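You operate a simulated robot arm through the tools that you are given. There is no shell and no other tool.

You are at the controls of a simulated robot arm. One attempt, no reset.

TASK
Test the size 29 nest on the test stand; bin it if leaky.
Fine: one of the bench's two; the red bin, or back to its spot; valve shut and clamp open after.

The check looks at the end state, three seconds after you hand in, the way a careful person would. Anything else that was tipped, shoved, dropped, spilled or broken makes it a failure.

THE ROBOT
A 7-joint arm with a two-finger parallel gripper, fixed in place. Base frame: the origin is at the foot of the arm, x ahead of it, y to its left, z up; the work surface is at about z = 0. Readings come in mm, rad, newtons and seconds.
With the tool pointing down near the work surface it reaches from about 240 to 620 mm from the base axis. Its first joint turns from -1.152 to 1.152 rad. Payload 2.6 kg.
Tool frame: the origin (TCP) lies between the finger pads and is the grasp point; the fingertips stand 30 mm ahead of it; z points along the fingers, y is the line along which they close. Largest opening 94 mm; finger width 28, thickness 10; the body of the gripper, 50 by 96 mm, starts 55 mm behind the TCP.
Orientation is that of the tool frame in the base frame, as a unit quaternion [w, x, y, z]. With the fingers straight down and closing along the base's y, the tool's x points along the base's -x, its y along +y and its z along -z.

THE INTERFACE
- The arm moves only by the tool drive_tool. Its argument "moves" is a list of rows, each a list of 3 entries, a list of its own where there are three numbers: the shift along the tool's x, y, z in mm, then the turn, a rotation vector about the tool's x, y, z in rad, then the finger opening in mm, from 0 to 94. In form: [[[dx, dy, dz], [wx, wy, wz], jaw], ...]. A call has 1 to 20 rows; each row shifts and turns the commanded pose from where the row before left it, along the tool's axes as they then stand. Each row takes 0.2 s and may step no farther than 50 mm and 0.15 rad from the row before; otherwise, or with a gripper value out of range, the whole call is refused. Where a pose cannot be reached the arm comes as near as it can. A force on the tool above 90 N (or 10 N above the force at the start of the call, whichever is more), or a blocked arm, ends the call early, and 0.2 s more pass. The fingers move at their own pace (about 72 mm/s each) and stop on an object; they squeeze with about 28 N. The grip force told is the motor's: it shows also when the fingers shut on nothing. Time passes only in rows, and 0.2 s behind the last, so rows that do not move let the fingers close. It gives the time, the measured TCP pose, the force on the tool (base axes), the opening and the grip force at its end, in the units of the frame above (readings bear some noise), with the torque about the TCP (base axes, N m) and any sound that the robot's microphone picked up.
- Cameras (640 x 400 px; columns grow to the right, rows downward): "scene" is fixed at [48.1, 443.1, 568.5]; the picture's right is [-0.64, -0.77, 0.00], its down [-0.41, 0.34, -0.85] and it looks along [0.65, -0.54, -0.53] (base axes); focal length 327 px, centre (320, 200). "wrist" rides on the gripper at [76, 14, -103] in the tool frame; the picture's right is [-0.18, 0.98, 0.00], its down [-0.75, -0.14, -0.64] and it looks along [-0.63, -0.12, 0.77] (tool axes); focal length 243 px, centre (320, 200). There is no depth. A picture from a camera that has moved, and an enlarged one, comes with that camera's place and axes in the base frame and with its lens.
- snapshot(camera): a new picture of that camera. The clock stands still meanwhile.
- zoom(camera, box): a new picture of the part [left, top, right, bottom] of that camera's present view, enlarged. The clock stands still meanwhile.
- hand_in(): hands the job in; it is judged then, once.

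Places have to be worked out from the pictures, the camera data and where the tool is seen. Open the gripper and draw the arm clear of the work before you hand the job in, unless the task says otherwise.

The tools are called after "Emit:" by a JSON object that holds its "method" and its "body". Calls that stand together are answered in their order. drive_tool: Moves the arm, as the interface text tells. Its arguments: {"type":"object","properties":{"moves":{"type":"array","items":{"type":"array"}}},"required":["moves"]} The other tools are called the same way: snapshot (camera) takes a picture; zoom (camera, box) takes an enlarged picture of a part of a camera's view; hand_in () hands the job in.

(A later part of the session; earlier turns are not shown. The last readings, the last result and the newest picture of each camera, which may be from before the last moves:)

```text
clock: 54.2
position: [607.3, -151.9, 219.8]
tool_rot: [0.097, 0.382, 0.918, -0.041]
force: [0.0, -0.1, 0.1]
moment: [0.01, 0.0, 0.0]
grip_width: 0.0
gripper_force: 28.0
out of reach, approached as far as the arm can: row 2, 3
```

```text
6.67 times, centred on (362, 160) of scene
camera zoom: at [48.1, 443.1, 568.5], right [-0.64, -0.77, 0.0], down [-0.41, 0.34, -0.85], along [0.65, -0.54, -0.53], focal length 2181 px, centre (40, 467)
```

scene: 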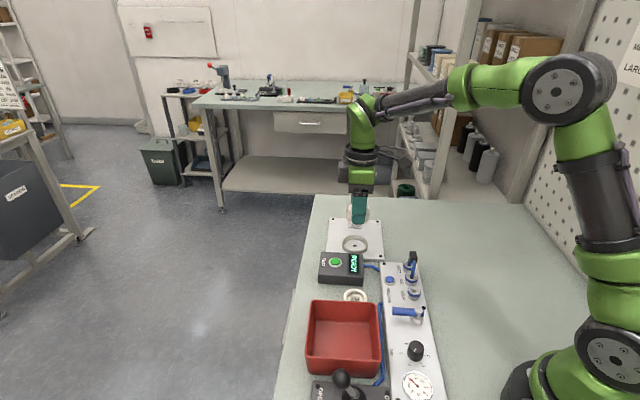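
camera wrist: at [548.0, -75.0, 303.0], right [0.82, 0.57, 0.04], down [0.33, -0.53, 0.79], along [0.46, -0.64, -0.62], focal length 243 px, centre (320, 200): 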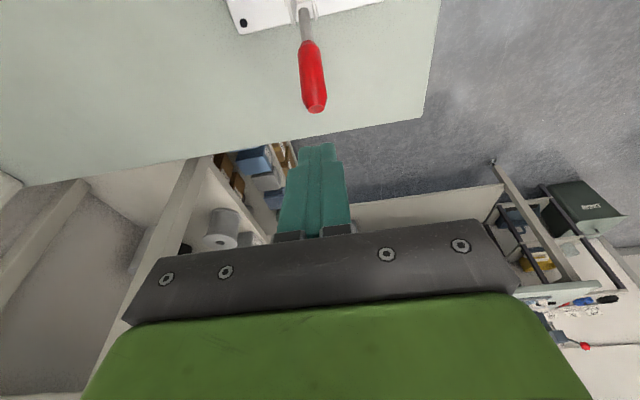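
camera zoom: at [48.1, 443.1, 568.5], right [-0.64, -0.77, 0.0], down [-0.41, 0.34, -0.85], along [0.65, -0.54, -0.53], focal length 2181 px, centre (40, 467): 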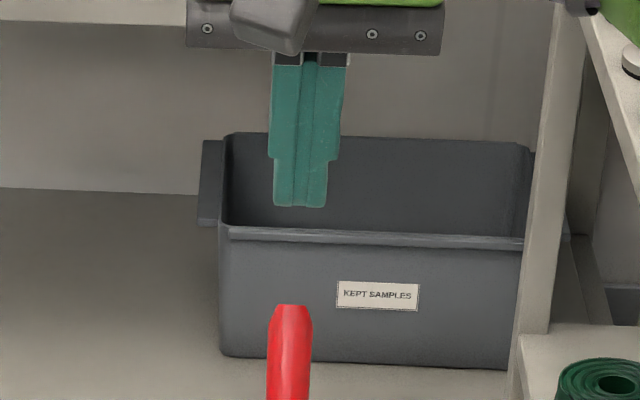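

At 12° tilt the reach ends at r≈626. I tilt the tool further outward to ~27°, which buys reach, and check the pose.

Emit:
{"method": "drive_tool", "body": {"moves": [[[0, 0, 0], [0, -0.13, 0], 0], [[0, 0, 0], [0, -0.13, 0], 0], [[0, 0, 0], [0, 0, 0], 0]]}}

```text
clock: 55.0
position: [607.5, -152.3, 220.7]
tool_rot: [0.216, 0.374, 0.897, -0.091]
force: [0.4, -0.6, -0.3]
moment: [-0.02, 0.0, -0.02]
grip_width: 0.1
gripper_force: 27.8
```

Pose kept, tilt now 27°. I move out past the handle and then straight down behind it.

Emit:
{"method": "drive_tool", "body": {"moves": [[[-28.8, -1.2, 14.7], [0, 0, 0], 0], [[12.4, 0, 24.4], [0, 0, 0], 0], [[12.4, 0, 24.4], [0, 0, 0], 0], [[12.4, 0, 24.4], [0, 0, 0], 0], [[0, 0, 0], [0, 0, 0], 0]]}}

Emit:
{"method": "snapshot", "body": {"camera": "wrist"}}

Emit:
{"method": "zoom", "body": {"camera": "scene", "box": [314, 150, 410, 210]}}

```text
clock: 56.2
position: [628.4, -176.3, 137.7]
tool_rot: [0.216, 0.374, 0.897, -0.09]
force: [0.5, 0.7, 0.1]
moment: [-0.01, -0.04, 0.03]
grip_width: 0.0
gripper_force: 27.6
```

```text
taken
camera wrist: at [557.8, -85.8, 192.8], right [0.81, 0.58, 0.08], down [0.17, -0.37, 0.91], along [0.56, -0.73, -0.4], focal length 243 px, centre (320, 200)
```

wrist: 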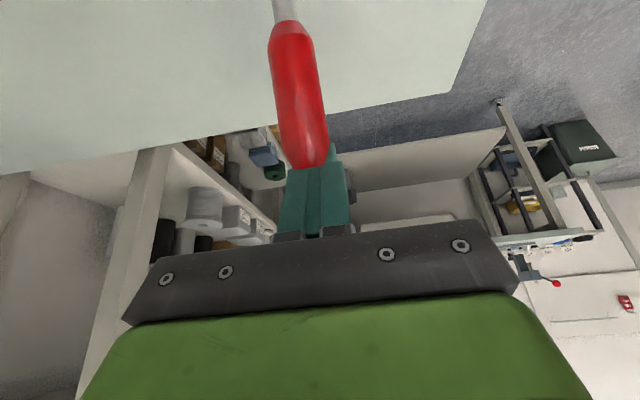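

```text
6.67 times, centred on (362, 180) of scene
camera zoom: at [48.1, 443.1, 568.5], right [-0.64, -0.77, 0.0], down [-0.41, 0.34, -0.85], along [0.65, -0.54, -0.53], focal length 2181 px, centre (40, 333)
```

zoom: 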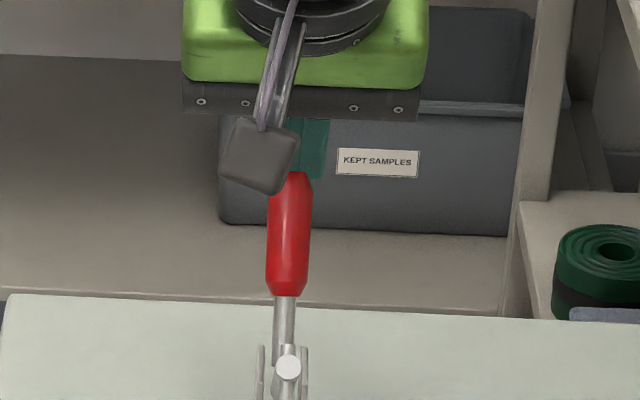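

The closed fingers are right behind the handle end. I push it toward the cup in small steps, watching the force.

Emit:
{"method": "drive_tool", "body": {"moves": [[[4.1, 0, -2.9], [0, 0, 0], 0], [[4.1, 0, -2.9], [0, 0, 0], 0], [[4.1, 0, -2.9], [0, 0, 0], 0], [[4.1, 0, -2.9], [0, 0, 0], 0], [[4.1, 0, -2.9], [0, 0, 0], 0], [[4.1, 0, -2.9], [0, 0, 0], 0], [[0, 0, 0], [0, 0, 0], 0]]}}

Emit:
{"method": "snapshot", "body": {"camera": "wrist"}}

Emit:
{"method": "zoom", "body": {"camera": "scene", "box": [314, 165, 410, 225]}}

```text
clock: 57.8
position: [608.2, -155.8, 142.8]
tool_rot: [0.216, 0.372, 0.898, -0.089]
force: [0.1, 0.3, -0.3]
moment: [0.01, 0.0, -0.01]
grip_width: 0.1
gripper_force: 27.6
```

```text
taken
camera wrist: at [536.3, -64.8, 197.9], right [0.81, 0.58, 0.08], down [0.17, -0.37, 0.91], along [0.56, -0.73, -0.4], focal length 243 px, centre (320, 200)
```

wrist: 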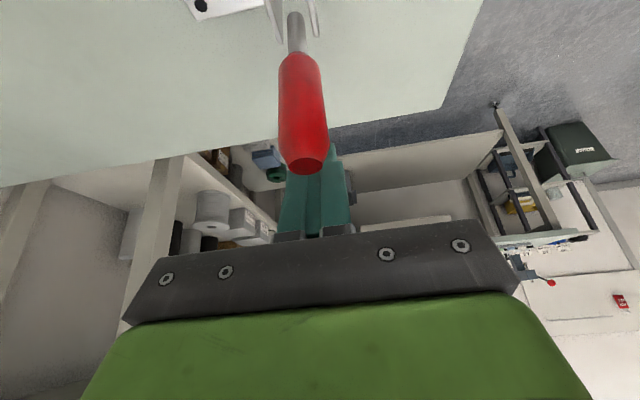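

```text
6.67 times, centred on (362, 195) of scene
camera zoom: at [48.1, 443.1, 568.5], right [-0.64, -0.77, 0.0], down [-0.41, 0.34, -0.85], along [0.65, -0.54, -0.53], focal length 2181 px, centre (40, 233)
```

zoom: 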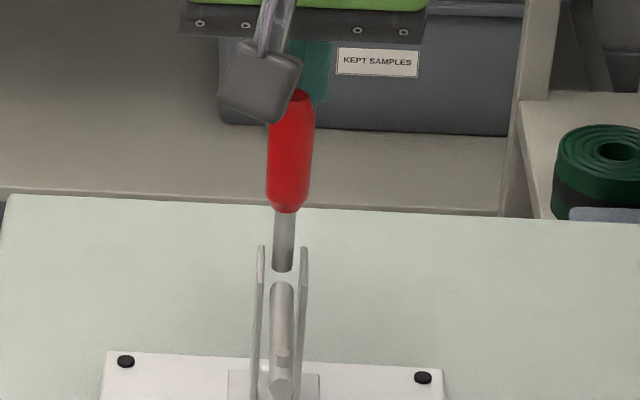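

The handle follows the push easily, arm coming down. I continue pushing.

Emit:
{"method": "drive_tool", "body": {"moves": [[[4.2, 0, -2.7], [0, 0, 0], 0], [[4.2, 0, -2.7], [0, 0, 0], 0], [[4.2, 0, -2.7], [0, 0, 0], 0], [[4.2, 0, -2.7], [0, 0, 0], 0], [[4.2, 0, -2.7], [0, 0, 0], 0], [[0, 0, 0], [0, 0, 0], 0]]}}

Emit:
{"method": "snapshot", "body": {"camera": "wrist"}}

Emit:
{"method": "zoom", "body": {"camera": "scene", "box": [306, 165, 418, 235]}}

```text
clock: 59.2
position: [591.9, -145.7, 150.8]
tool_rot: [0.224, 0.373, 0.895, -0.095]
force: [32.5, -30.8, 7.9]
moment: [0.19, 0.19, -0.17]
grip_width: 0.1
gripper_force: 27.9
```

```text
taken
camera wrist: at [520.2, -53.1, 203.4], right [0.81, 0.58, 0.09], down [0.16, -0.35, 0.92], along [0.56, -0.73, -0.38], focal length 243 px, centre (320, 200)
```

wrist: 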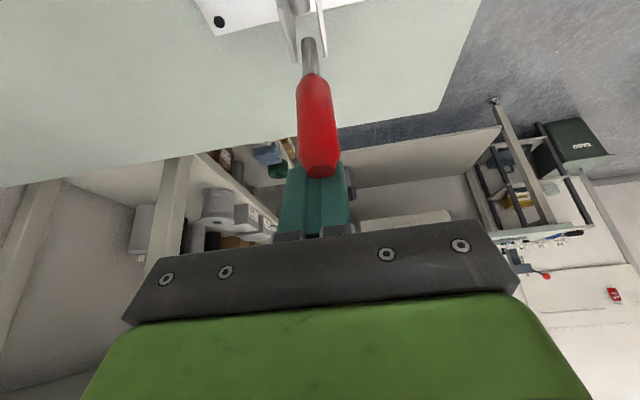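

```text
5.71 times, centred on (362, 200) of scene
camera zoom: at [48.1, 443.0, 568.6], right [-0.64, -0.77, 0.0], down [-0.41, 0.34, -0.85], along [0.65, -0.54, -0.53], focal length 1869 px, centre (80, 200)
```

zoom: 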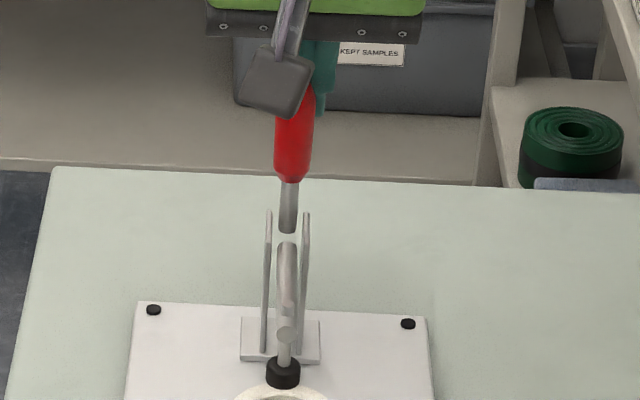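

Resistance has risen to ~45 N; the foot is now near the part. I zoom in to see whether it's touching.

Emit:
{"method": "zoom", "body": {"camera": "scene", "box": [322, 205, 386, 245]}}

Emit:
{"method": "zoom", "body": {"camera": "scene", "box": [322, 220, 386, 260]}}

Emit:
{"method": "zoom", "body": {"camera": "wrist", "box": [240, 0, 400, 100]}}

```text
10.00 times, centred on (354, 225) of scene
camera zoom: at [48.1, 443.0, 568.6], right [-0.64, -0.77, 0.0], down [-0.41, 0.34, -0.85], along [0.65, -0.54, -0.53], focal length 3271 px, centre (-20, -50)
```

zoom: 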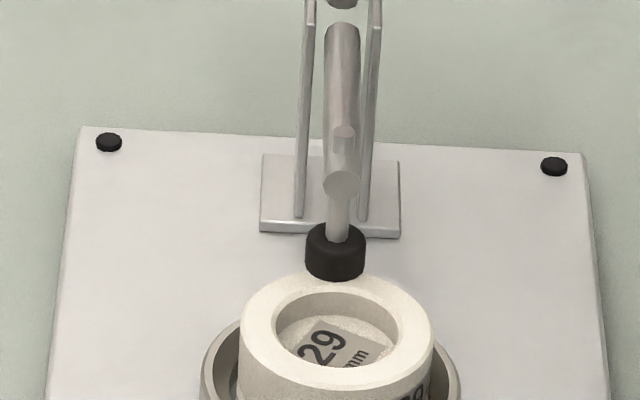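

```text
10.00 times, centred on (354, 240) of scene
camera zoom: at [48.1, 443.0, 568.6], right [-0.64, -0.77, 0.0], down [-0.41, 0.34, -0.85], along [0.65, -0.54, -0.53], focal length 3271 px, centre (-20, -200)
```

zoom: 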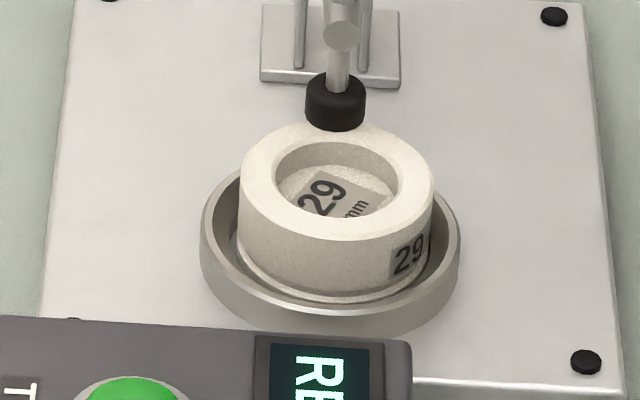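

```text
4.00 times, centred on (320, 50) of wrist
camera zoom: at [520.2, -53.1, 203.4], right [0.81, 0.58, 0.09], down [0.16, -0.35, 0.92], along [0.56, -0.73, -0.38], focal length 970 px, centre (320, 800)
```

zoom: 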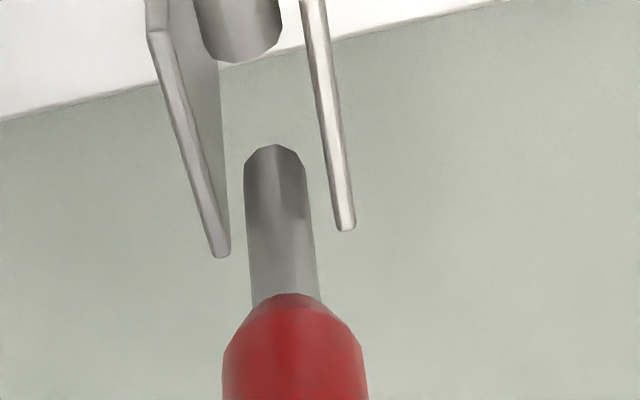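

The foot has come down onto the back of the part's rim; the handle is about upright. I push a little further in small steps to see if the toggle goes home.

Emit:
{"method": "drive_tool", "body": {"moves": [[[2, 1.5, -1], [0, 0, 0], 0], [[2, 1, -1], [0, 0, 0], 0], [[2, 0.5, -1], [0, 0, 0], 0], [[0, 0, 0], [0, 0, 0], 0]]}}

Emit:
{"method": "zoom", "body": {"camera": "scene", "box": [322, 165, 418, 225]}}

Emit:
{"method": "zoom", "body": {"camera": "scene", "box": [322, 210, 386, 250]}}

```text
clock: 60.2
position: [591.1, -143.4, 151.8]
tool_rot: [0.23, 0.371, 0.894, -0.098]
force: [58.2, -50.5, 2.1]
moment: [0.05, 0.06, -0.44]
grip_width: 0.1
gripper_force: 28.0
```

```text
6.67 times, centred on (370, 195) of scene
camera zoom: at [48.2, 443.0, 568.6], right [-0.64, -0.77, 0.0], down [-0.41, 0.34, -0.85], along [0.65, -0.54, -0.53], focal length 2181 px, centre (-13, 233)
```

zoom: 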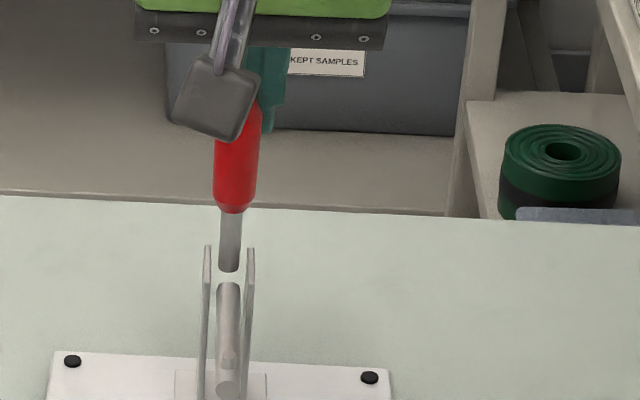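

```text
10.00 times, centred on (354, 230) of scene
camera zoom: at [48.2, 443.0, 568.6], right [-0.64, -0.77, 0.0], down [-0.41, 0.34, -0.85], along [0.65, -0.54, -0.53], focal length 3271 px, centre (-20, -100)
```

zoom: 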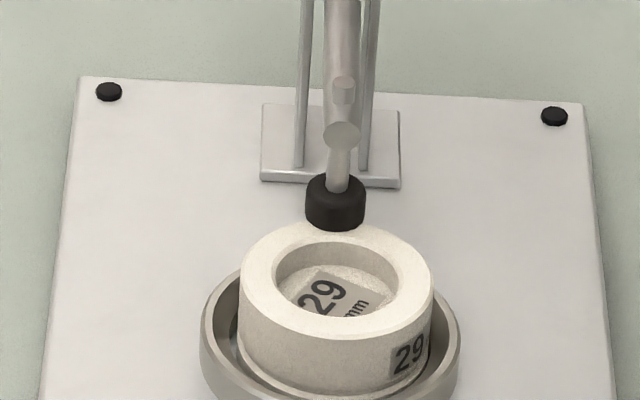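

Force has climbed to ~77 N with no further movement: the clamp is against its stop with the foot on the rim. I back the fingers off 12 mm and check that it stays closed.

Emit:
{"method": "drive_tool", "body": {"moves": [[[-4, 0, 2], [0, 0, 0], 0], [[-4, 0, 2], [0, 0, 0], 0], [[-4, 0, 2], [0, 0, 0], 0], [[-4, 0, 2], [0, 0, 0], 0], [[0, 0, 0], [0, 0, 0], 0]]}}

Emit:
{"method": "snapshot", "body": {"camera": "wrist"}}

Emit:
{"method": "zoom", "body": {"camera": "scene", "box": [322, 210, 386, 250]}}

Emit:
{"method": "zoom", "body": {"camera": "scene", "box": [322, 165, 418, 225]}}

```text
clock: 61.4
position: [599.5, -144.9, 142.2]
tool_rot: [0.214, 0.373, 0.899, -0.089]
force: [-0.3, -9.8, 4.8]
moment: [0.15, 0.09, 0.15]
grip_width: 0.0
gripper_force: 27.8
```

```text
taken
camera wrist: at [528.4, -53.0, 199.0], right [0.81, 0.58, 0.08], down [0.17, -0.37, 0.91], along [0.56, -0.73, -0.4], focal length 243 px, centre (320, 200)
```

wrist: 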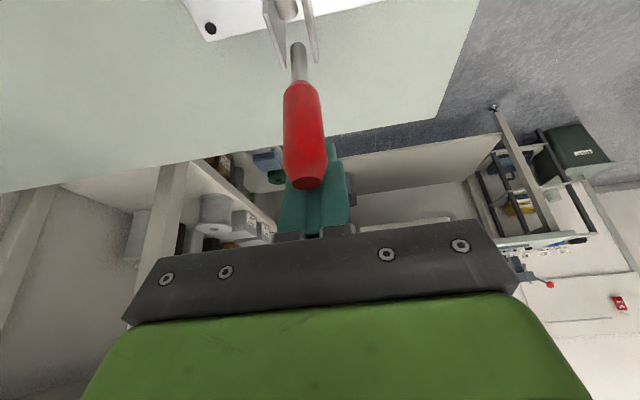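

```text
10.00 times, centred on (354, 230) of scene
camera zoom: at [48.1, 443.1, 568.5], right [-0.64, -0.77, 0.0], down [-0.41, 0.34, -0.85], along [0.65, -0.54, -0.53], focal length 3271 px, centre (-20, -100)
```

zoom: 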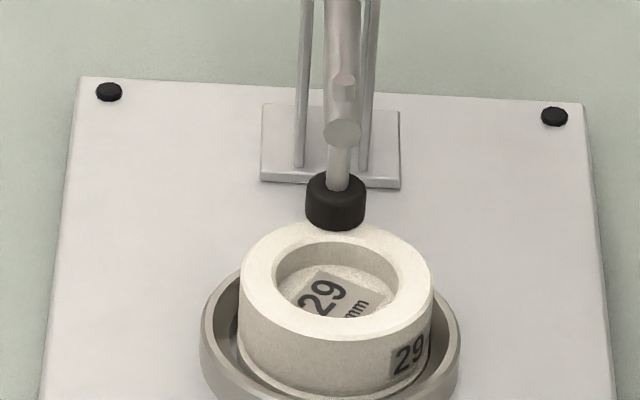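

```text
6.67 times, centred on (370, 195) of scene
camera zoom: at [48.1, 443.1, 568.5], right [-0.64, -0.77, 0.0], down [-0.41, 0.34, -0.85], along [0.65, -0.54, -0.53], focal length 2181 px, centre (-13, 233)
```

zoom: 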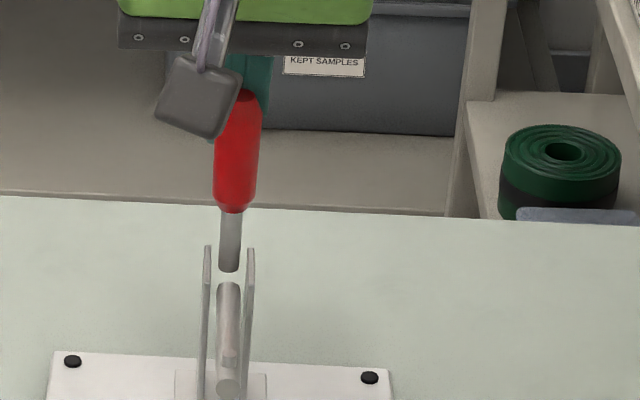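

The clamp stays down, foot on the rim; fingers still graze the handle. I back out further and then raise.

Emit:
{"method": "drive_tool", "body": {"moves": [[[-8.9, 0, 4.5], [0, 0, 0], 0], [[-8.9, 0, 4.5], [0, 0, 0], 0], [[-11, 0, -14], [0, 0, 0], 0], [[-12, 0, -24], [0, 0, 0], 0], [[-12, 0, -24], [0, 0, 0], 0], [[0, 0, 0], [0, 0, 0], 0]]}}

Emit:
{"method": "snapshot", "body": {"camera": "wrist"}}

Emit:
{"method": "zoom", "body": {"camera": "scene", "box": [306, 160, 418, 230]}}

```text
clock: 62.8
position: [616.6, -161.5, 216.4]
tool_rot: [0.216, 0.373, 0.898, -0.091]
force: [-0.2, -0.8, -0.2]
moment: [0.01, -0.03, 0.01]
grip_width: 0.0
gripper_force: 27.7
```

```text
taken
camera wrist: at [545.0, -69.8, 272.1], right [0.81, 0.58, 0.08], down [0.17, -0.37, 0.91], along [0.56, -0.73, -0.4], focal length 243 px, centre (320, 200)
```

wrist: 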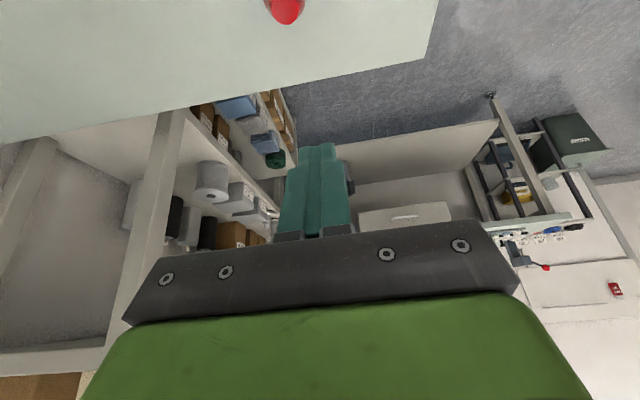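

```text
5.71 times, centred on (362, 195) of scene
camera zoom: at [48.1, 443.1, 568.5], right [-0.64, -0.77, 0.0], down [-0.41, 0.34, -0.85], along [0.65, -0.54, -0.53], focal length 1869 px, centre (80, 229)
```

zoom: 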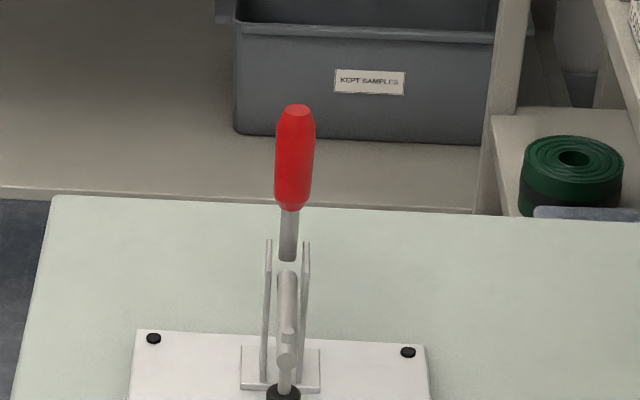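

Handle stays upright, clamp closed by itself. To be sure it's fully home I go for a side profile view of the clamp, first moving in, leveling and yawing the tool.

Emit:
{"method": "drive_tool", "body": {"moves": [[[16.2, 0, -27], [0, 0, 0], 0], [[16.2, 0, -27], [0, 0, 0], 0], [[16.2, 0, -27], [0, 0, 0], 20], [[0, 0, 0], [0, 0.118, 0], 40], [[0, 0, 0], [0, 0.118, 0], 60], [[0, 0, 0], [0, 0.118, 0], 80], [[0, 0, 0], [0, 0.118, 0], 94], [[0, 0, 0], [0, 0, -0.131], 94], [[0, 0, 0], [0, 0, -0.131], 94], [[0, 0, 0], [0, 0, -0.131], 94], [[0, 0, 0], [0, 0, -0.131], 94], [[0, 0, 0], [0, 0, -0.131], 94], [[0, 0, 0], [0, 0, -0.131], 94], [[0, 0, 0], [0, 0, -0.131], 94], [[0, 0, 0], [0, 0, -0.131], 94], [[0, 0, 0], [0, 0, -0.131], 94], [[0, 0, 0], [0, 0, -0.131], 94], [[0, 0, 0], [0, 0, -0.131], 94], [[0, 0, 0], [0, 0, -0.131], 94]]}}

Emit:
{"method": "drive_tool", "body": {"moves": [[[40, 0, 0], [0, 0, 0], 94], [[40, 0, 0], [0, 0, 0], 94], [[39, 2, 0], [0, 0, 0], 94], [[0, 0, 0], [0, 0, 0], 94]]}}

Emit:
{"method": "snapshot", "body": {"camera": "wrist"}}

Emit:
{"method": "zoom", "body": {"camera": "wrist", "box": [240, 110, 400, 210]}}

```text
clock: 66.8
position: [559.5, -105.1, 265.8]
tool_rot: [-0.001, -0.383, 0.924, 0.0]
force: [-0.6, -0.3, 0.7]
moment: [0.0, 0.02, 0.0]
grip_width: 94.0
gripper_force: 0.1
```

```text
clock: 67.8
position: [474.5, -186.3, 266.9]
tool_rot: [0.0, -0.383, 0.924, 0.0]
force: [0.1, -1.0, 0.2]
moment: [0.0, 0.01, -0.02]
grip_width: 94.0
gripper_force: 0.1
```

```text
taken
camera wrist: at [409.3, -230.6, 367.5], right [-0.57, 0.82, 0.0], down [0.63, 0.43, 0.64], along [0.53, 0.36, -0.77], focal length 243 px, centre (320, 200)
```

wrist: 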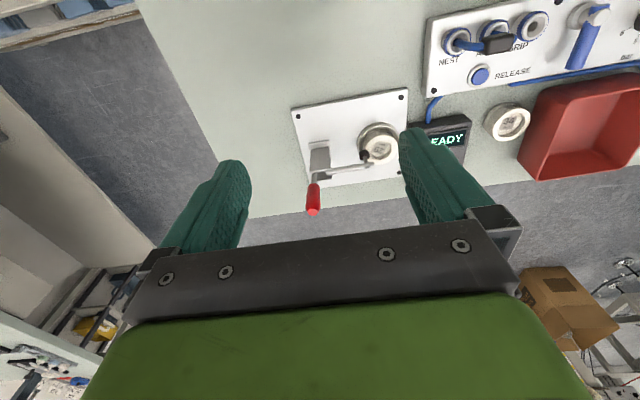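

```text
4.00 times, centred on (320, 160) of wrist
camera zoom: at [409.3, -230.6, 367.5], right [-0.57, 0.82, 0.0], down [0.63, 0.43, 0.64], along [0.53, 0.36, -0.77], focal length 970 px, centre (320, 360)
```

zoom: 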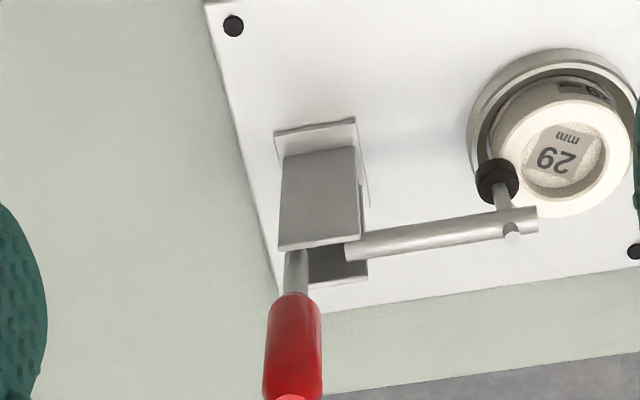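

The profile confirms the clamp is fully closed: arm horizontal, handle upright, foot pressing the part's rim. Now I go to the valve; the current yaw (45°) already puts the finger-closing line along the panel, so the fingers can straddle the lever.

Emit:
{"method": "drive_tool", "body": {"moves": [[[-3.7, 43.4, 15.3], [0, 0, 0], 80], [[-3.7, 43.4, 15.3], [0, 0, 0], 60], [[-3.7, 43.4, 15.3], [0, 0, 0], 40], [[-3.7, 43.4, 15.3], [0, 0, 0], 40], [[-3.7, 43.4, 15.3], [0, 0, 0], 40], [[-3.7, 43.4, 15.3], [0, 0, 0], 40], [[-3.7, 43.4, 15.3], [0, 0, 0], 40], [[0, 0, 0], [0, 0, 0], 40]]}}

Emit:
{"method": "snapshot", "body": {"camera": "wrist"}}

Emit:
{"method": "zoom", "body": {"camera": "wrist", "box": [240, 60, 400, 160]}}

```text
clock: 69.6
position: [278.3, 46.7, 159.8]
tool_rot: [0.0, -0.382, 0.924, 0.0]
force: [-0.4, -0.1, 0.6]
moment: [0.0, -0.02, 0.01]
grip_width: 40.1
gripper_force: 0.1
```

```text
taken
camera wrist: at [212.6, 2.4, 261.7], right [-0.56, 0.83, 0.0], down [0.63, 0.43, 0.64], along [0.53, 0.36, -0.77], focal length 243 px, centre (320, 200)
```

wrist: 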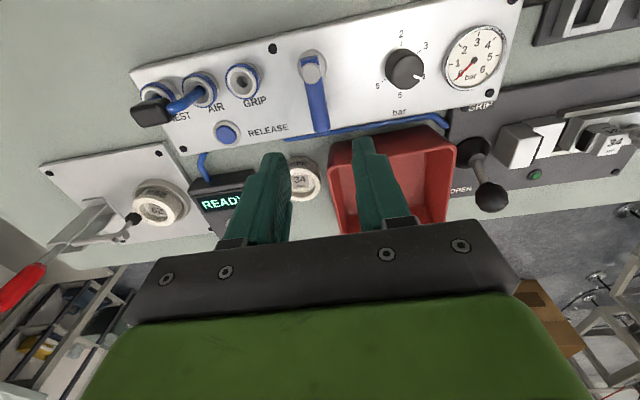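

```text
4.00 times, centred on (320, 110) of wrist
camera zoom: at [212.6, 2.4, 261.7], right [-0.56, 0.83, 0.0], down [0.63, 0.43, 0.64], along [0.53, 0.36, -0.77], focal length 970 px, centre (320, 560)
```

zoom: 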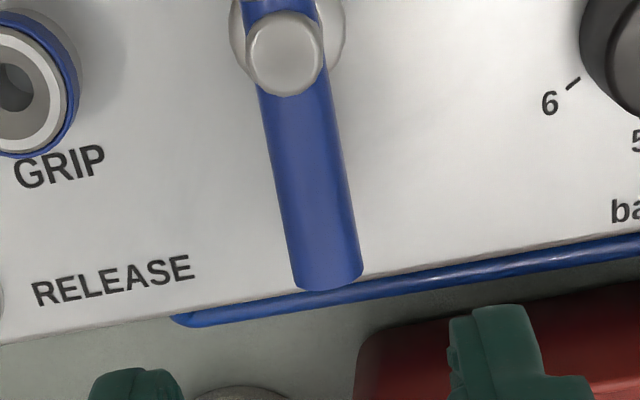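

Lever is parallel to my tool x-axis and centred within 2 mm; the tool axis meets it ~31 mm from the stem. I descend with the fingers straddling the lever (tips ~10 mm above the panel).

Emit:
{"method": "drive_tool", "body": {"moves": [[[0, -2, 30], [0, 0, 0], 40], [[0, 0, 30], [0, 0, 0], 40], [[0, 0, 25], [0, 0, 0], 40], [[0, 0, 16], [0, 0, 0], 40], [[0, 0, 0], [0, 0, 0], 40]]}}

Emit:
{"method": "snapshot", "body": {"camera": "wrist"}}

Emit:
{"method": "zoom", "body": {"camera": "scene", "box": [360, 260, 456, 320]}}

```text
clock: 70.8
position: [279.3, 45.0, 57.8]
tool_rot: [0.001, -0.382, 0.924, 0.0]
force: [0.0, 0.1, -0.2]
moment: [-0.03, -0.03, 0.01]
grip_width: 40.3
gripper_force: 0.1
```

```text
taken
camera wrist: at [214.9, 1.3, 160.2], right [-0.56, 0.83, 0.0], down [0.63, 0.43, 0.64], along [0.53, 0.36, -0.77], focal length 243 px, centre (320, 200)
```

wrist: 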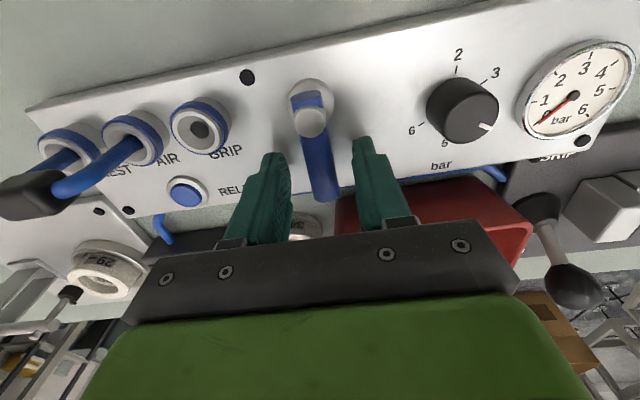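

```text
6.67 times, centred on (408, 290) of scene
camera zoom: at [48.1, 443.1, 568.5], right [-0.64, -0.77, 0.0], down [-0.41, 0.34, -0.85], along [0.65, -0.54, -0.53], focal length 2181 px, centre (-267, -400)
```

zoom: 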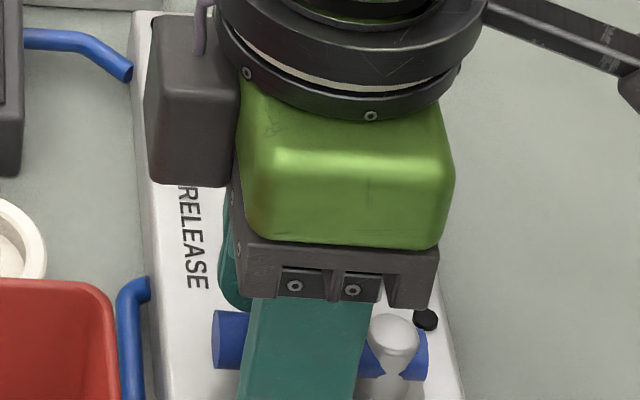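

Fingers straddle the lever properly. I narrow the gap and nudge gently toward the gauge side to feel which way the valve turns.

Emit:
{"method": "drive_tool", "body": {"moves": [[[0, 0, 0], [0, 0, 0], 22], [[0, 0, 0], [0, 0, 0], 22], [[0, 3, 0], [0, 0, 0], 22], [[0, 3, 0], [0, 0, 0], 22], [[0, 3, 0], [0, 0, 0], 22], [[0, 0, 0], [0, 0, 0], 22]]}}

Emit:
{"method": "zoom", "body": {"camera": "wrist", "box": [240, 60, 400, 160]}}

```text
clock: 72.2
position: [272.4, 52.7, 57.7]
tool_rot: [-0.001, -0.383, 0.924, 0.0]
force: [5.0, -0.8, 1.9]
moment: [0.0, -0.1, 0.09]
grip_width: 24.1
gripper_force: 2.0
```

```text
4.00 times, centred on (320, 110) of wrist
camera zoom: at [208.4, 7.9, 160.0], right [-0.56, 0.83, 0.0], down [0.63, 0.43, 0.64], along [0.53, 0.36, -0.77], focal length 970 px, centre (320, 560)
```

zoom: 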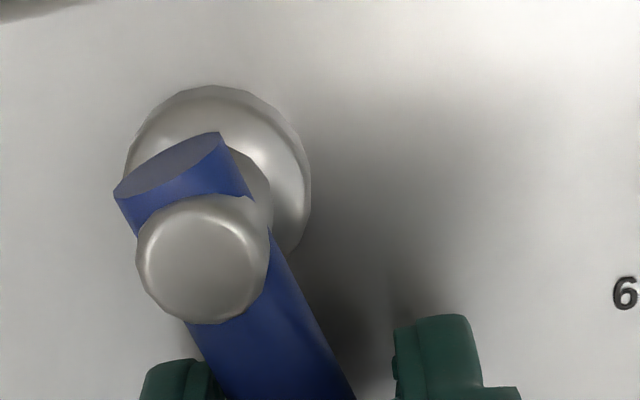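

The lever turns freely toward the gauge side (only ~5 N). I rotate the tool along with it about the stem, in small arc steps.

Emit:
{"method": "drive_tool", "body": {"moves": [[[0, 0, 0], [0, 0, -0.145], 26], [[0, 0, 0], [0, 0, -0.145], 26], [[0.3, 4.4, 0], [0, 0, -0.142], 26], [[0.3, 4.4, 0], [0, 0, -0.142], 26], [[0.3, 4.4, 0], [0, 0, -0.142], 26], [[0.3, 4.4, 0], [0, 0, -0.142], 26], [[0, 0, 0], [0, 0, 0], 26]]}}

Emit:
{"method": "snapshot", "body": {"camera": "wrist"}}

Emit:
{"method": "zoom", "body": {"camera": "scene", "box": [376, 360, 440, 400]}}

```text
clock: 73.8
position: [255.3, 54.9, 57.6]
tool_rot: [0.0, 0.733, -0.68, -0.001]
force: [0.2, 0.6, 0.4]
moment: [0.01, -0.03, 0.01]
grip_width: 26.2
gripper_force: 0.2
```

```text
taken
camera wrist: at [246.3, -21.5, 159.5], right [-0.99, 0.11, 0.0], down [0.08, 0.76, 0.64], along [0.07, 0.64, -0.77], focal length 243 px, centre (320, 200)
```

wrist: 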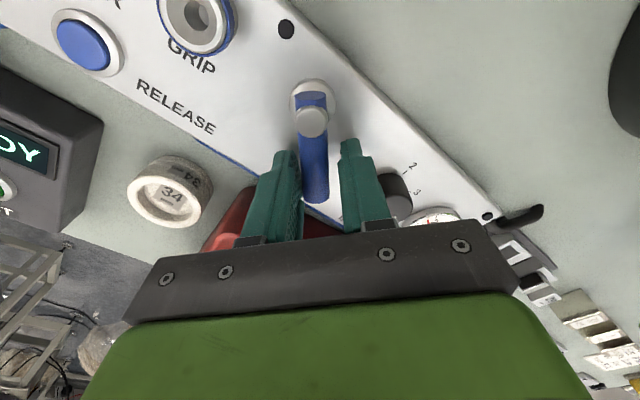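

```text
10.00 times, centred on (408, 380) of scene
camera zoom: at [48.1, 443.1, 568.5], right [-0.64, -0.77, 0.0], down [-0.41, 0.34, -0.85], along [0.65, -0.54, -0.53], focal length 3271 px, centre (-560, -1600)
```

zoom: 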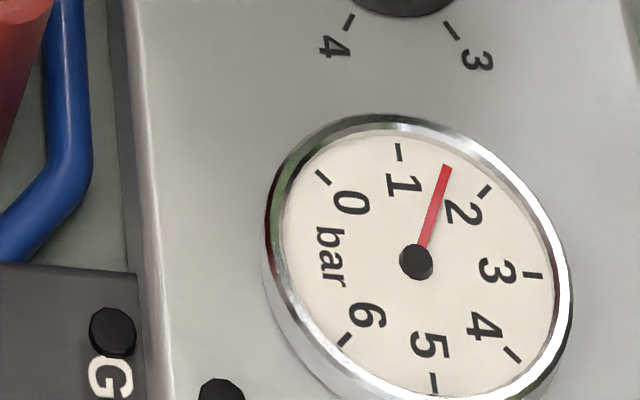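

Valve is opening: gauge now ~1.5 bar. I continue the arc to the fully open position (lever along the panel).

Emit:
{"method": "drive_tool", "body": {"moves": [[[0.3, 4.4, 0], [0, 0, -0.142], 26], [[0.3, 4.4, 0], [0, 0, -0.142], 26], [[0.3, 4.4, 0], [0, 0, -0.142], 26], [[0.3, 4.4, 0], [0, 0, -0.142], 26], [[0.3, 4.4, 0], [0, 0, -0.142], 26], [[0, 0, 0], [0, 0, 0], 26]]}}

Emit:
{"method": "snapshot", "body": {"camera": "wrist"}}

Emit:
{"method": "zoom", "body": {"camera": "scene", "box": [376, 360, 440, 400]}}

Emit:
{"method": "zoom", "body": {"camera": "scene", "box": [310, 230, 406, 290]}}

```text
clock: 75.2
position: [235.7, 45.9, 57.6]
tool_rot: [0.0, 0.924, -0.382, -0.001]
force: [0.5, 0.6, 1.2]
moment: [0.01, -0.01, -0.02]
grip_width: 26.4
gripper_force: 0.5
```

```text
taken
camera wrist: at [278.9, -17.7, 159.2], right [-0.83, -0.56, 0.0], down [-0.43, 0.63, 0.64], along [-0.36, 0.53, -0.77], focal length 243 px, centre (320, 200)
```

wrist: 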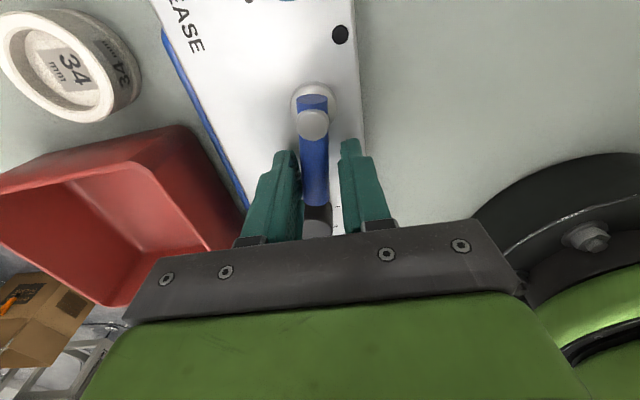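

```text
10.00 times, centred on (408, 380) of scene
camera zoom: at [48.1, 443.1, 568.5], right [-0.64, -0.77, 0.0], down [-0.41, 0.34, -0.85], along [0.65, -0.54, -0.53], focal length 3271 px, centre (-560, -1600)
```

zoom: 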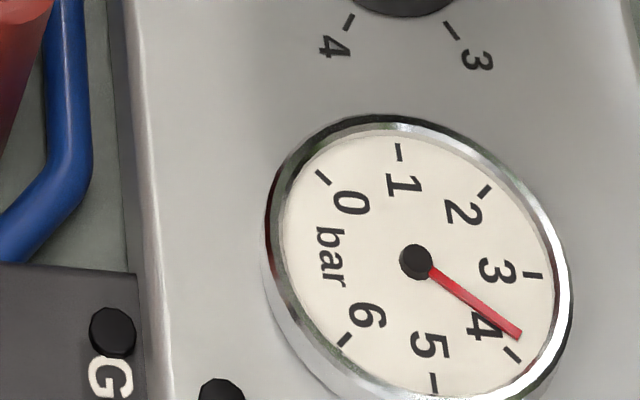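

```text
6.67 times, centred on (358, 260) of scene
camera zoom: at [48.1, 443.1, 568.5], right [-0.64, -0.77, 0.0], down [-0.41, 0.34, -0.85], along [0.65, -0.54, -0.53], focal length 2181 px, centre (67, -200)
```

zoom: 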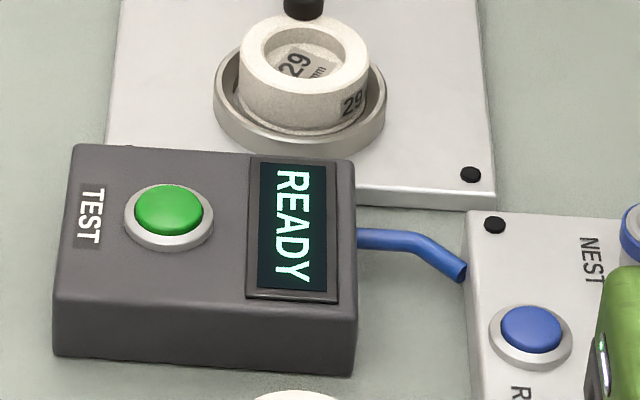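

Gauge ~3.9 bar, display still READY. The lever lags a few degrees in the gap, so I nudge it a bit more to the stop.

Emit:
{"method": "drive_tool", "body": {"moves": [[[0, 2.5, 0], [0, 0, -0.05], 26], [[0, 2.5, 0], [0, 0, -0.05], 26], [[0, 0, 0], [0, 0, 0], 26]]}}

Emit:
{"method": "snapshot", "body": {"camera": "wrist"}}

Emit:
{"method": "zoom", "body": {"camera": "scene", "box": [376, 360, 440, 400]}}

```text
clock: 76.0
position: [231.7, 41.6, 58.4]
tool_rot: [0.001, 0.942, -0.336, 0.0]
force: [-1.1, 1.0, -0.6]
moment: [0.01, 0.0, -0.01]
grip_width: 26.5
gripper_force: 0.3
```

```text
taken
camera wrist: at [281.2, -16.8, 159.6], right [-0.77, -0.64, 0.0], down [-0.49, 0.59, 0.64], along [-0.41, 0.49, -0.77], focal length 243 px, centre (320, 200)
```

wrist: 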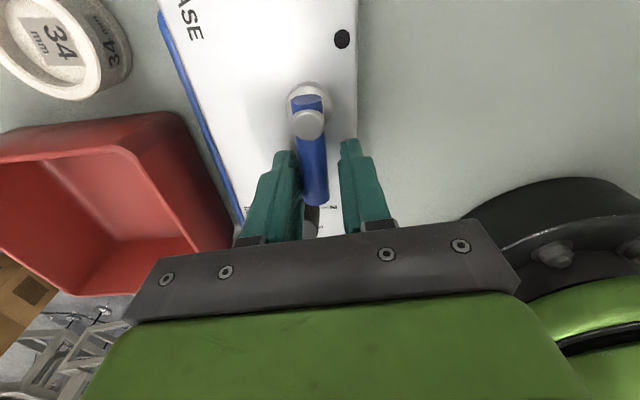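

```text
10.00 times, centred on (408, 380) of scene
camera zoom: at [48.1, 443.1, 568.5], right [-0.64, -0.77, 0.0], down [-0.41, 0.34, -0.85], along [0.65, -0.54, -0.53], focal length 3271 px, centre (-560, -1600)
```

zoom: 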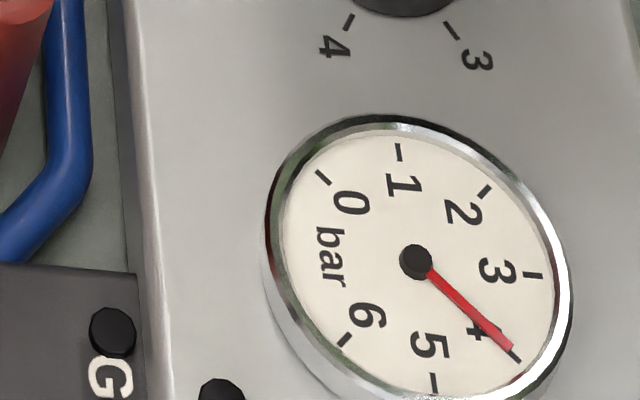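

Gauge shows 4.0 bar: valve fully open. I lift off the lever and move above the TEST button with closed fingers.

Emit:
{"method": "drive_tool", "body": {"moves": [[[0, 0, -25], [0, 0, 0], 30], [[0, 0, -40], [0, 0, 0], 30], [[0, 0, -35], [0, 0, 0], 30], [[31.1, -26.3, 8], [0, 0, 0], 10], [[31.1, -26.3, 8], [0, 0, 0], 0], [[31.1, -26.3, 8], [0, 0, 0], 0], [[31.1, -26.3, 8], [0, 0, 0], 0], [[31.1, -26.3, 8], [0, 0, 0], 0], [[31.1, -26.3, 8], [0, 0, 0], 0], [[0, 0, 0], [0, 0, 0], 0]]}}

Emit:
{"method": "snapshot", "body": {"camera": "wrist"}}

Emit:
{"method": "zoom", "body": {"camera": "wrist", "box": [240, 60, 400, 160]}}

Emit:
{"method": "zoom", "body": {"camera": "scene", "box": [376, 300, 440, 340]}}

Emit:
{"method": "zoom", "body": {"camera": "scene", "box": [376, 360, 440, 400]}}

```text
clock: 78.2
position: [476.6, 45.1, 109.6]
tool_rot: [0.001, 0.941, -0.337, 0.0]
force: [-0.3, 0.4, 0.7]
moment: [0.0, 0.02, 0.0]
grip_width: 0.1
gripper_force: 27.7
```

```text
taken
camera wrist: at [525.5, -13.7, 211.7], right [-0.77, -0.64, 0.0], down [-0.49, 0.59, 0.64], along [-0.41, 0.49, -0.77], focal length 243 px, centre (320, 200)
```

wrist: 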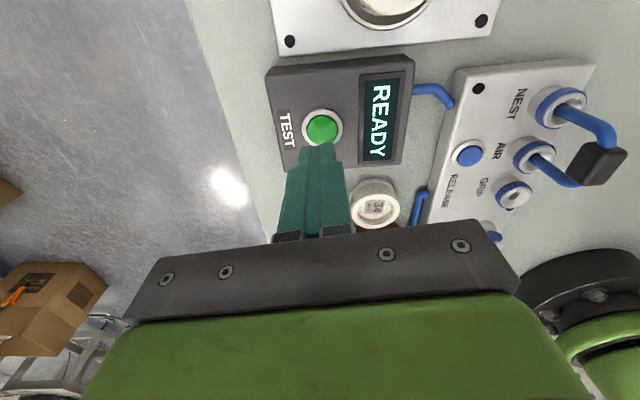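

```text
4.00 times, centred on (320, 110) of wrist
camera zoom: at [525.5, -13.7, 211.7], right [-0.77, -0.64, 0.0], down [-0.49, 0.59, 0.64], along [-0.41, 0.49, -0.77], focal length 970 px, centre (320, 560)
```

zoom: 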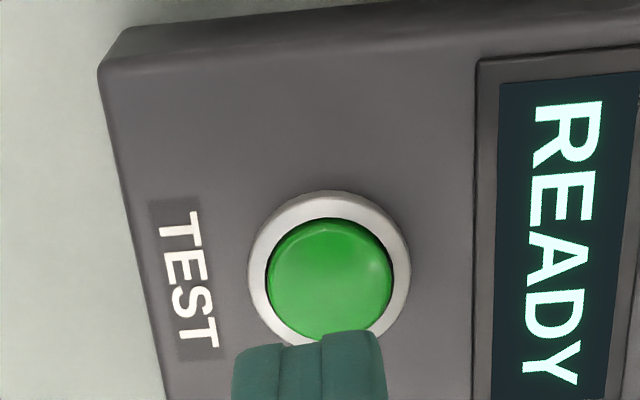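

```text
10.00 times, centred on (408, 320) of scene
camera zoom: at [48.1, 443.1, 568.5], right [-0.64, -0.77, 0.0], down [-0.41, 0.34, -0.85], along [0.65, -0.54, -0.53], focal length 3271 px, centre (-560, -1000)
```

zoom: 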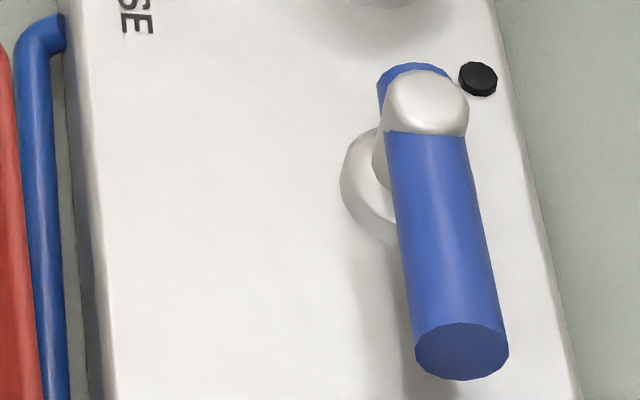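

```text
10.00 times, centred on (408, 380) of scene
camera zoom: at [48.1, 443.1, 568.5], right [-0.64, -0.77, 0.0], down [-0.41, 0.34, -0.85], along [0.65, -0.54, -0.53], focal length 3271 px, centre (-560, -1600)
```

zoom: 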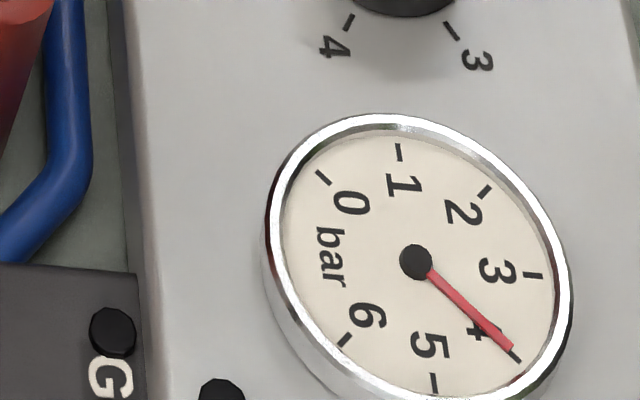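

Valve is in line with the panel and 4 bar holds. The button is ~2 mm off the tool axis; I correct and descend close to it, then press in small steps.

Emit:
{"method": "drive_tool", "body": {"moves": [[[-1, 1.7, 15], [0, 0, 0], 0], [[0, 0, 13], [0, 0, 0], 0], [[0, 0, 9], [0, 0, 0], 0], [[0, 0, 2], [0, 0, 0], 0], [[0, 0, 2], [0, 0, 0], 0], [[0, 0, 1.5], [0, 0, 0], 0], [[0, 0, 0], [0, 0, 0], 0]]}}

Emit:
{"method": "zoom", "body": {"camera": "wrist", "box": [240, 100, 400, 200]}}

Emit:
{"method": "zoom", "body": {"camera": "scene", "box": [310, 230, 406, 290]}}

```text
clock: 79.8
position: [473.7, 45.1, 66.9]
tool_rot: [0.0, 0.942, -0.337, 0.0]
force: [-0.2, -0.9, -0.6]
moment: [0.03, 0.0, 0.01]
grip_width: 0.0
gripper_force: 28.5
```

```text
4.00 times, centred on (320, 150) of wrist
camera zoom: at [523.9, -14.1, 168.8], right [-0.77, -0.64, 0.0], down [-0.49, 0.59, 0.64], along [-0.41, 0.49, -0.77], focal length 970 px, centre (320, 400)
```

zoom: 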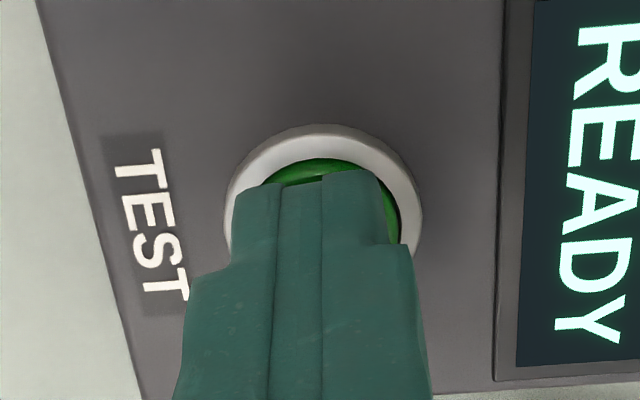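

```text
6.67 times, centred on (358, 260) of scene
camera zoom: at [48.1, 443.1, 568.5], right [-0.64, -0.77, 0.0], down [-0.41, 0.34, -0.85], along [0.65, -0.54, -0.53], focal length 2181 px, centre (67, -200)
```

zoom: 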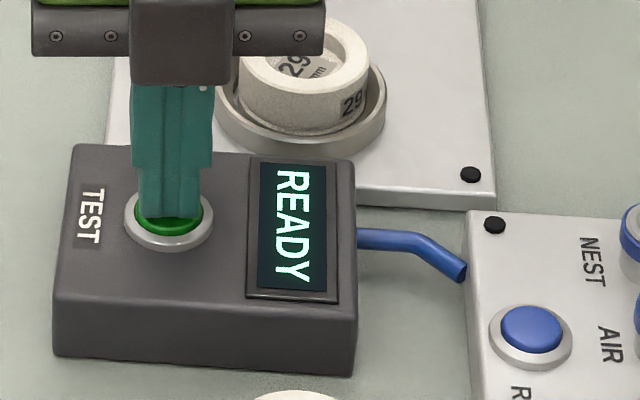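

Fingertips are over the button, not yet pressing. I press down a few more mm.

Emit:
{"method": "drive_tool", "body": {"moves": [[[0, 0, 1], [0, 0, 0], 0], [[0, 0, 1], [0, 0, 0], 0], [[0, 0, 1], [0, 0, 0], 0], [[0, 0, 1], [0, 0, 0], 0]]}}

Emit:
{"method": "zoom", "body": {"camera": "scene", "box": [310, 230, 406, 290]}}

```text
clock: 80.8
position: [475.9, 44.9, 64.2]
tool_rot: [0.0, 0.942, -0.336, 0.001]
force: [-0.2, 1.4, 5.3]
moment: [0.06, 0.04, -0.02]
grip_width: 0.0
gripper_force: 28.0
heard: click
```

```text
6.67 times, centred on (358, 260) of scene
camera zoom: at [48.1, 443.1, 568.5], right [-0.64, -0.77, 0.0], down [-0.41, 0.34, -0.85], along [0.65, -0.54, -0.53], focal length 2181 px, centre (67, -200)
```

zoom: 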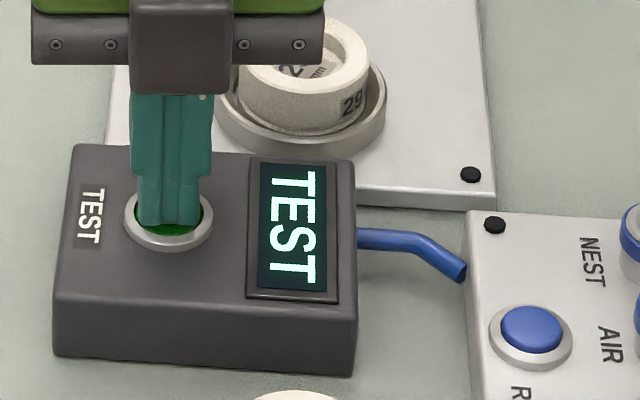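

Click heard and the display shows TEST. I release the button by lifting a bit and wait for the result.

Emit:
{"method": "drive_tool", "body": {"moves": [[[0, 0, -8], [0, 0, 0], 0], [[0, 0, -12], [0, 0, 0], 0], [[0, 0, 0], [0, 0, 0], 0]]}}

Emit:
{"method": "zoom", "body": {"camera": "scene", "box": [310, 230, 406, 290]}}

Emit:
{"method": "zoom", "body": {"camera": "scene", "box": [376, 360, 440, 400]}}

```text
clock: 81.6
position: [475.6, 45.1, 83.2]
tool_rot: [0.0, 0.942, -0.337, 0.0]
force: [-0.4, -0.2, -0.3]
moment: [0.0, 0.0, -0.03]
grip_width: 0.3
gripper_force: 27.9
```

```text
6.67 times, centred on (358, 260) of scene
camera zoom: at [48.1, 443.1, 568.5], right [-0.64, -0.77, 0.0], down [-0.41, 0.34, -0.85], along [0.65, -0.54, -0.53], focal length 2181 px, centre (67, -200)
```

zoom: 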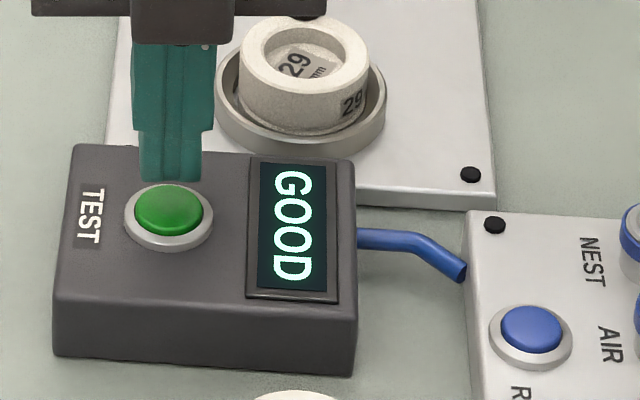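

```text
10.00 times, centred on (408, 380) of scene
camera zoom: at [48.1, 443.1, 568.5], right [-0.64, -0.77, 0.0], down [-0.41, 0.34, -0.85], along [0.65, -0.54, -0.53], focal length 3271 px, centre (-560, -1600)
```

zoom: 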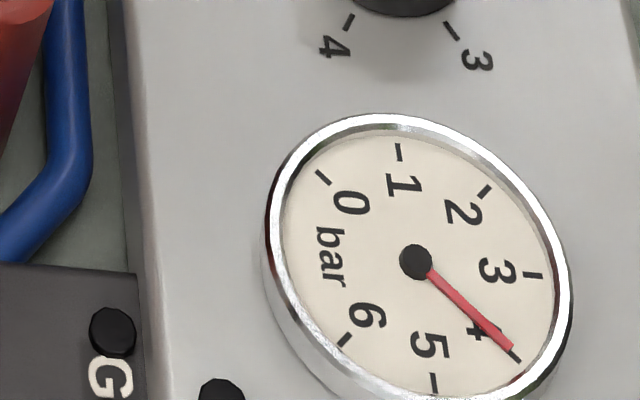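

Display now reads GOOD with pressure steady at 4 bar. I wait a moment and re-read to be sure it's final.

Emit:
{"method": "drive_tool", "body": {"moves": [[[0, 0, -10], [0, 0, 0], 0], [[0, 0, -20], [0, 0, 0], 0], [[0, 0, 0], [0, 0, 0], 0], [[0, 0, 0], [0, 0, 0], 0], [[0, 0, 0], [0, 0, 0], 0], [[0, 0, 0], [0, 0, 0], 0], [[0, 0, 0], [0, 0, 0], 0], [[0, 0, 0], [0, 0, 0], 0]]}}

Emit:
{"method": "zoom", "body": {"camera": "scene", "box": [310, 230, 406, 290]}}

Emit:
{"method": "zoom", "body": {"camera": "scene", "box": [376, 360, 440, 400]}}

```text
clock: 83.4
position: [475.2, 45.5, 114.3]
tool_rot: [0.0, 0.941, -0.337, 0.0]
force: [-0.6, -0.4, 0.1]
moment: [0.01, 0.02, -0.03]
grip_width: 0.1
gripper_force: 27.9
```

```text
6.67 times, centred on (358, 260) of scene
camera zoom: at [48.1, 443.1, 568.5], right [-0.64, -0.77, 0.0], down [-0.41, 0.34, -0.85], along [0.65, -0.54, -0.53], focal length 2181 px, centre (67, -200)
```

zoom: 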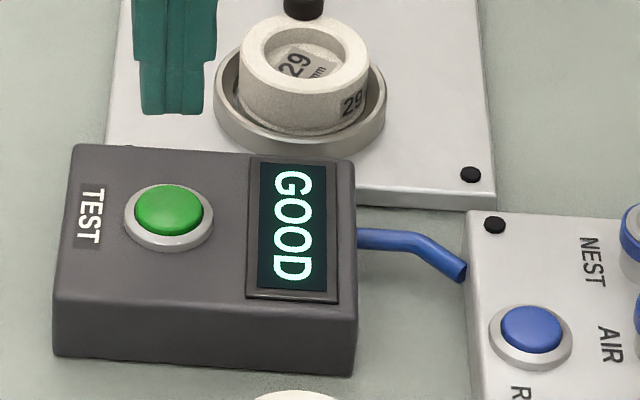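

```text
10.00 times, centred on (408, 380) of scene
camera zoom: at [48.1, 443.1, 568.5], right [-0.64, -0.77, 0.0], down [-0.41, 0.34, -0.85], along [0.65, -0.54, -0.53], focal length 3271 px, centre (-560, -1600)
```

zoom: 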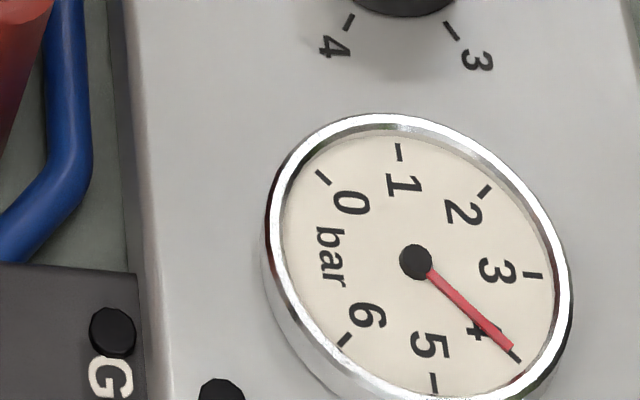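

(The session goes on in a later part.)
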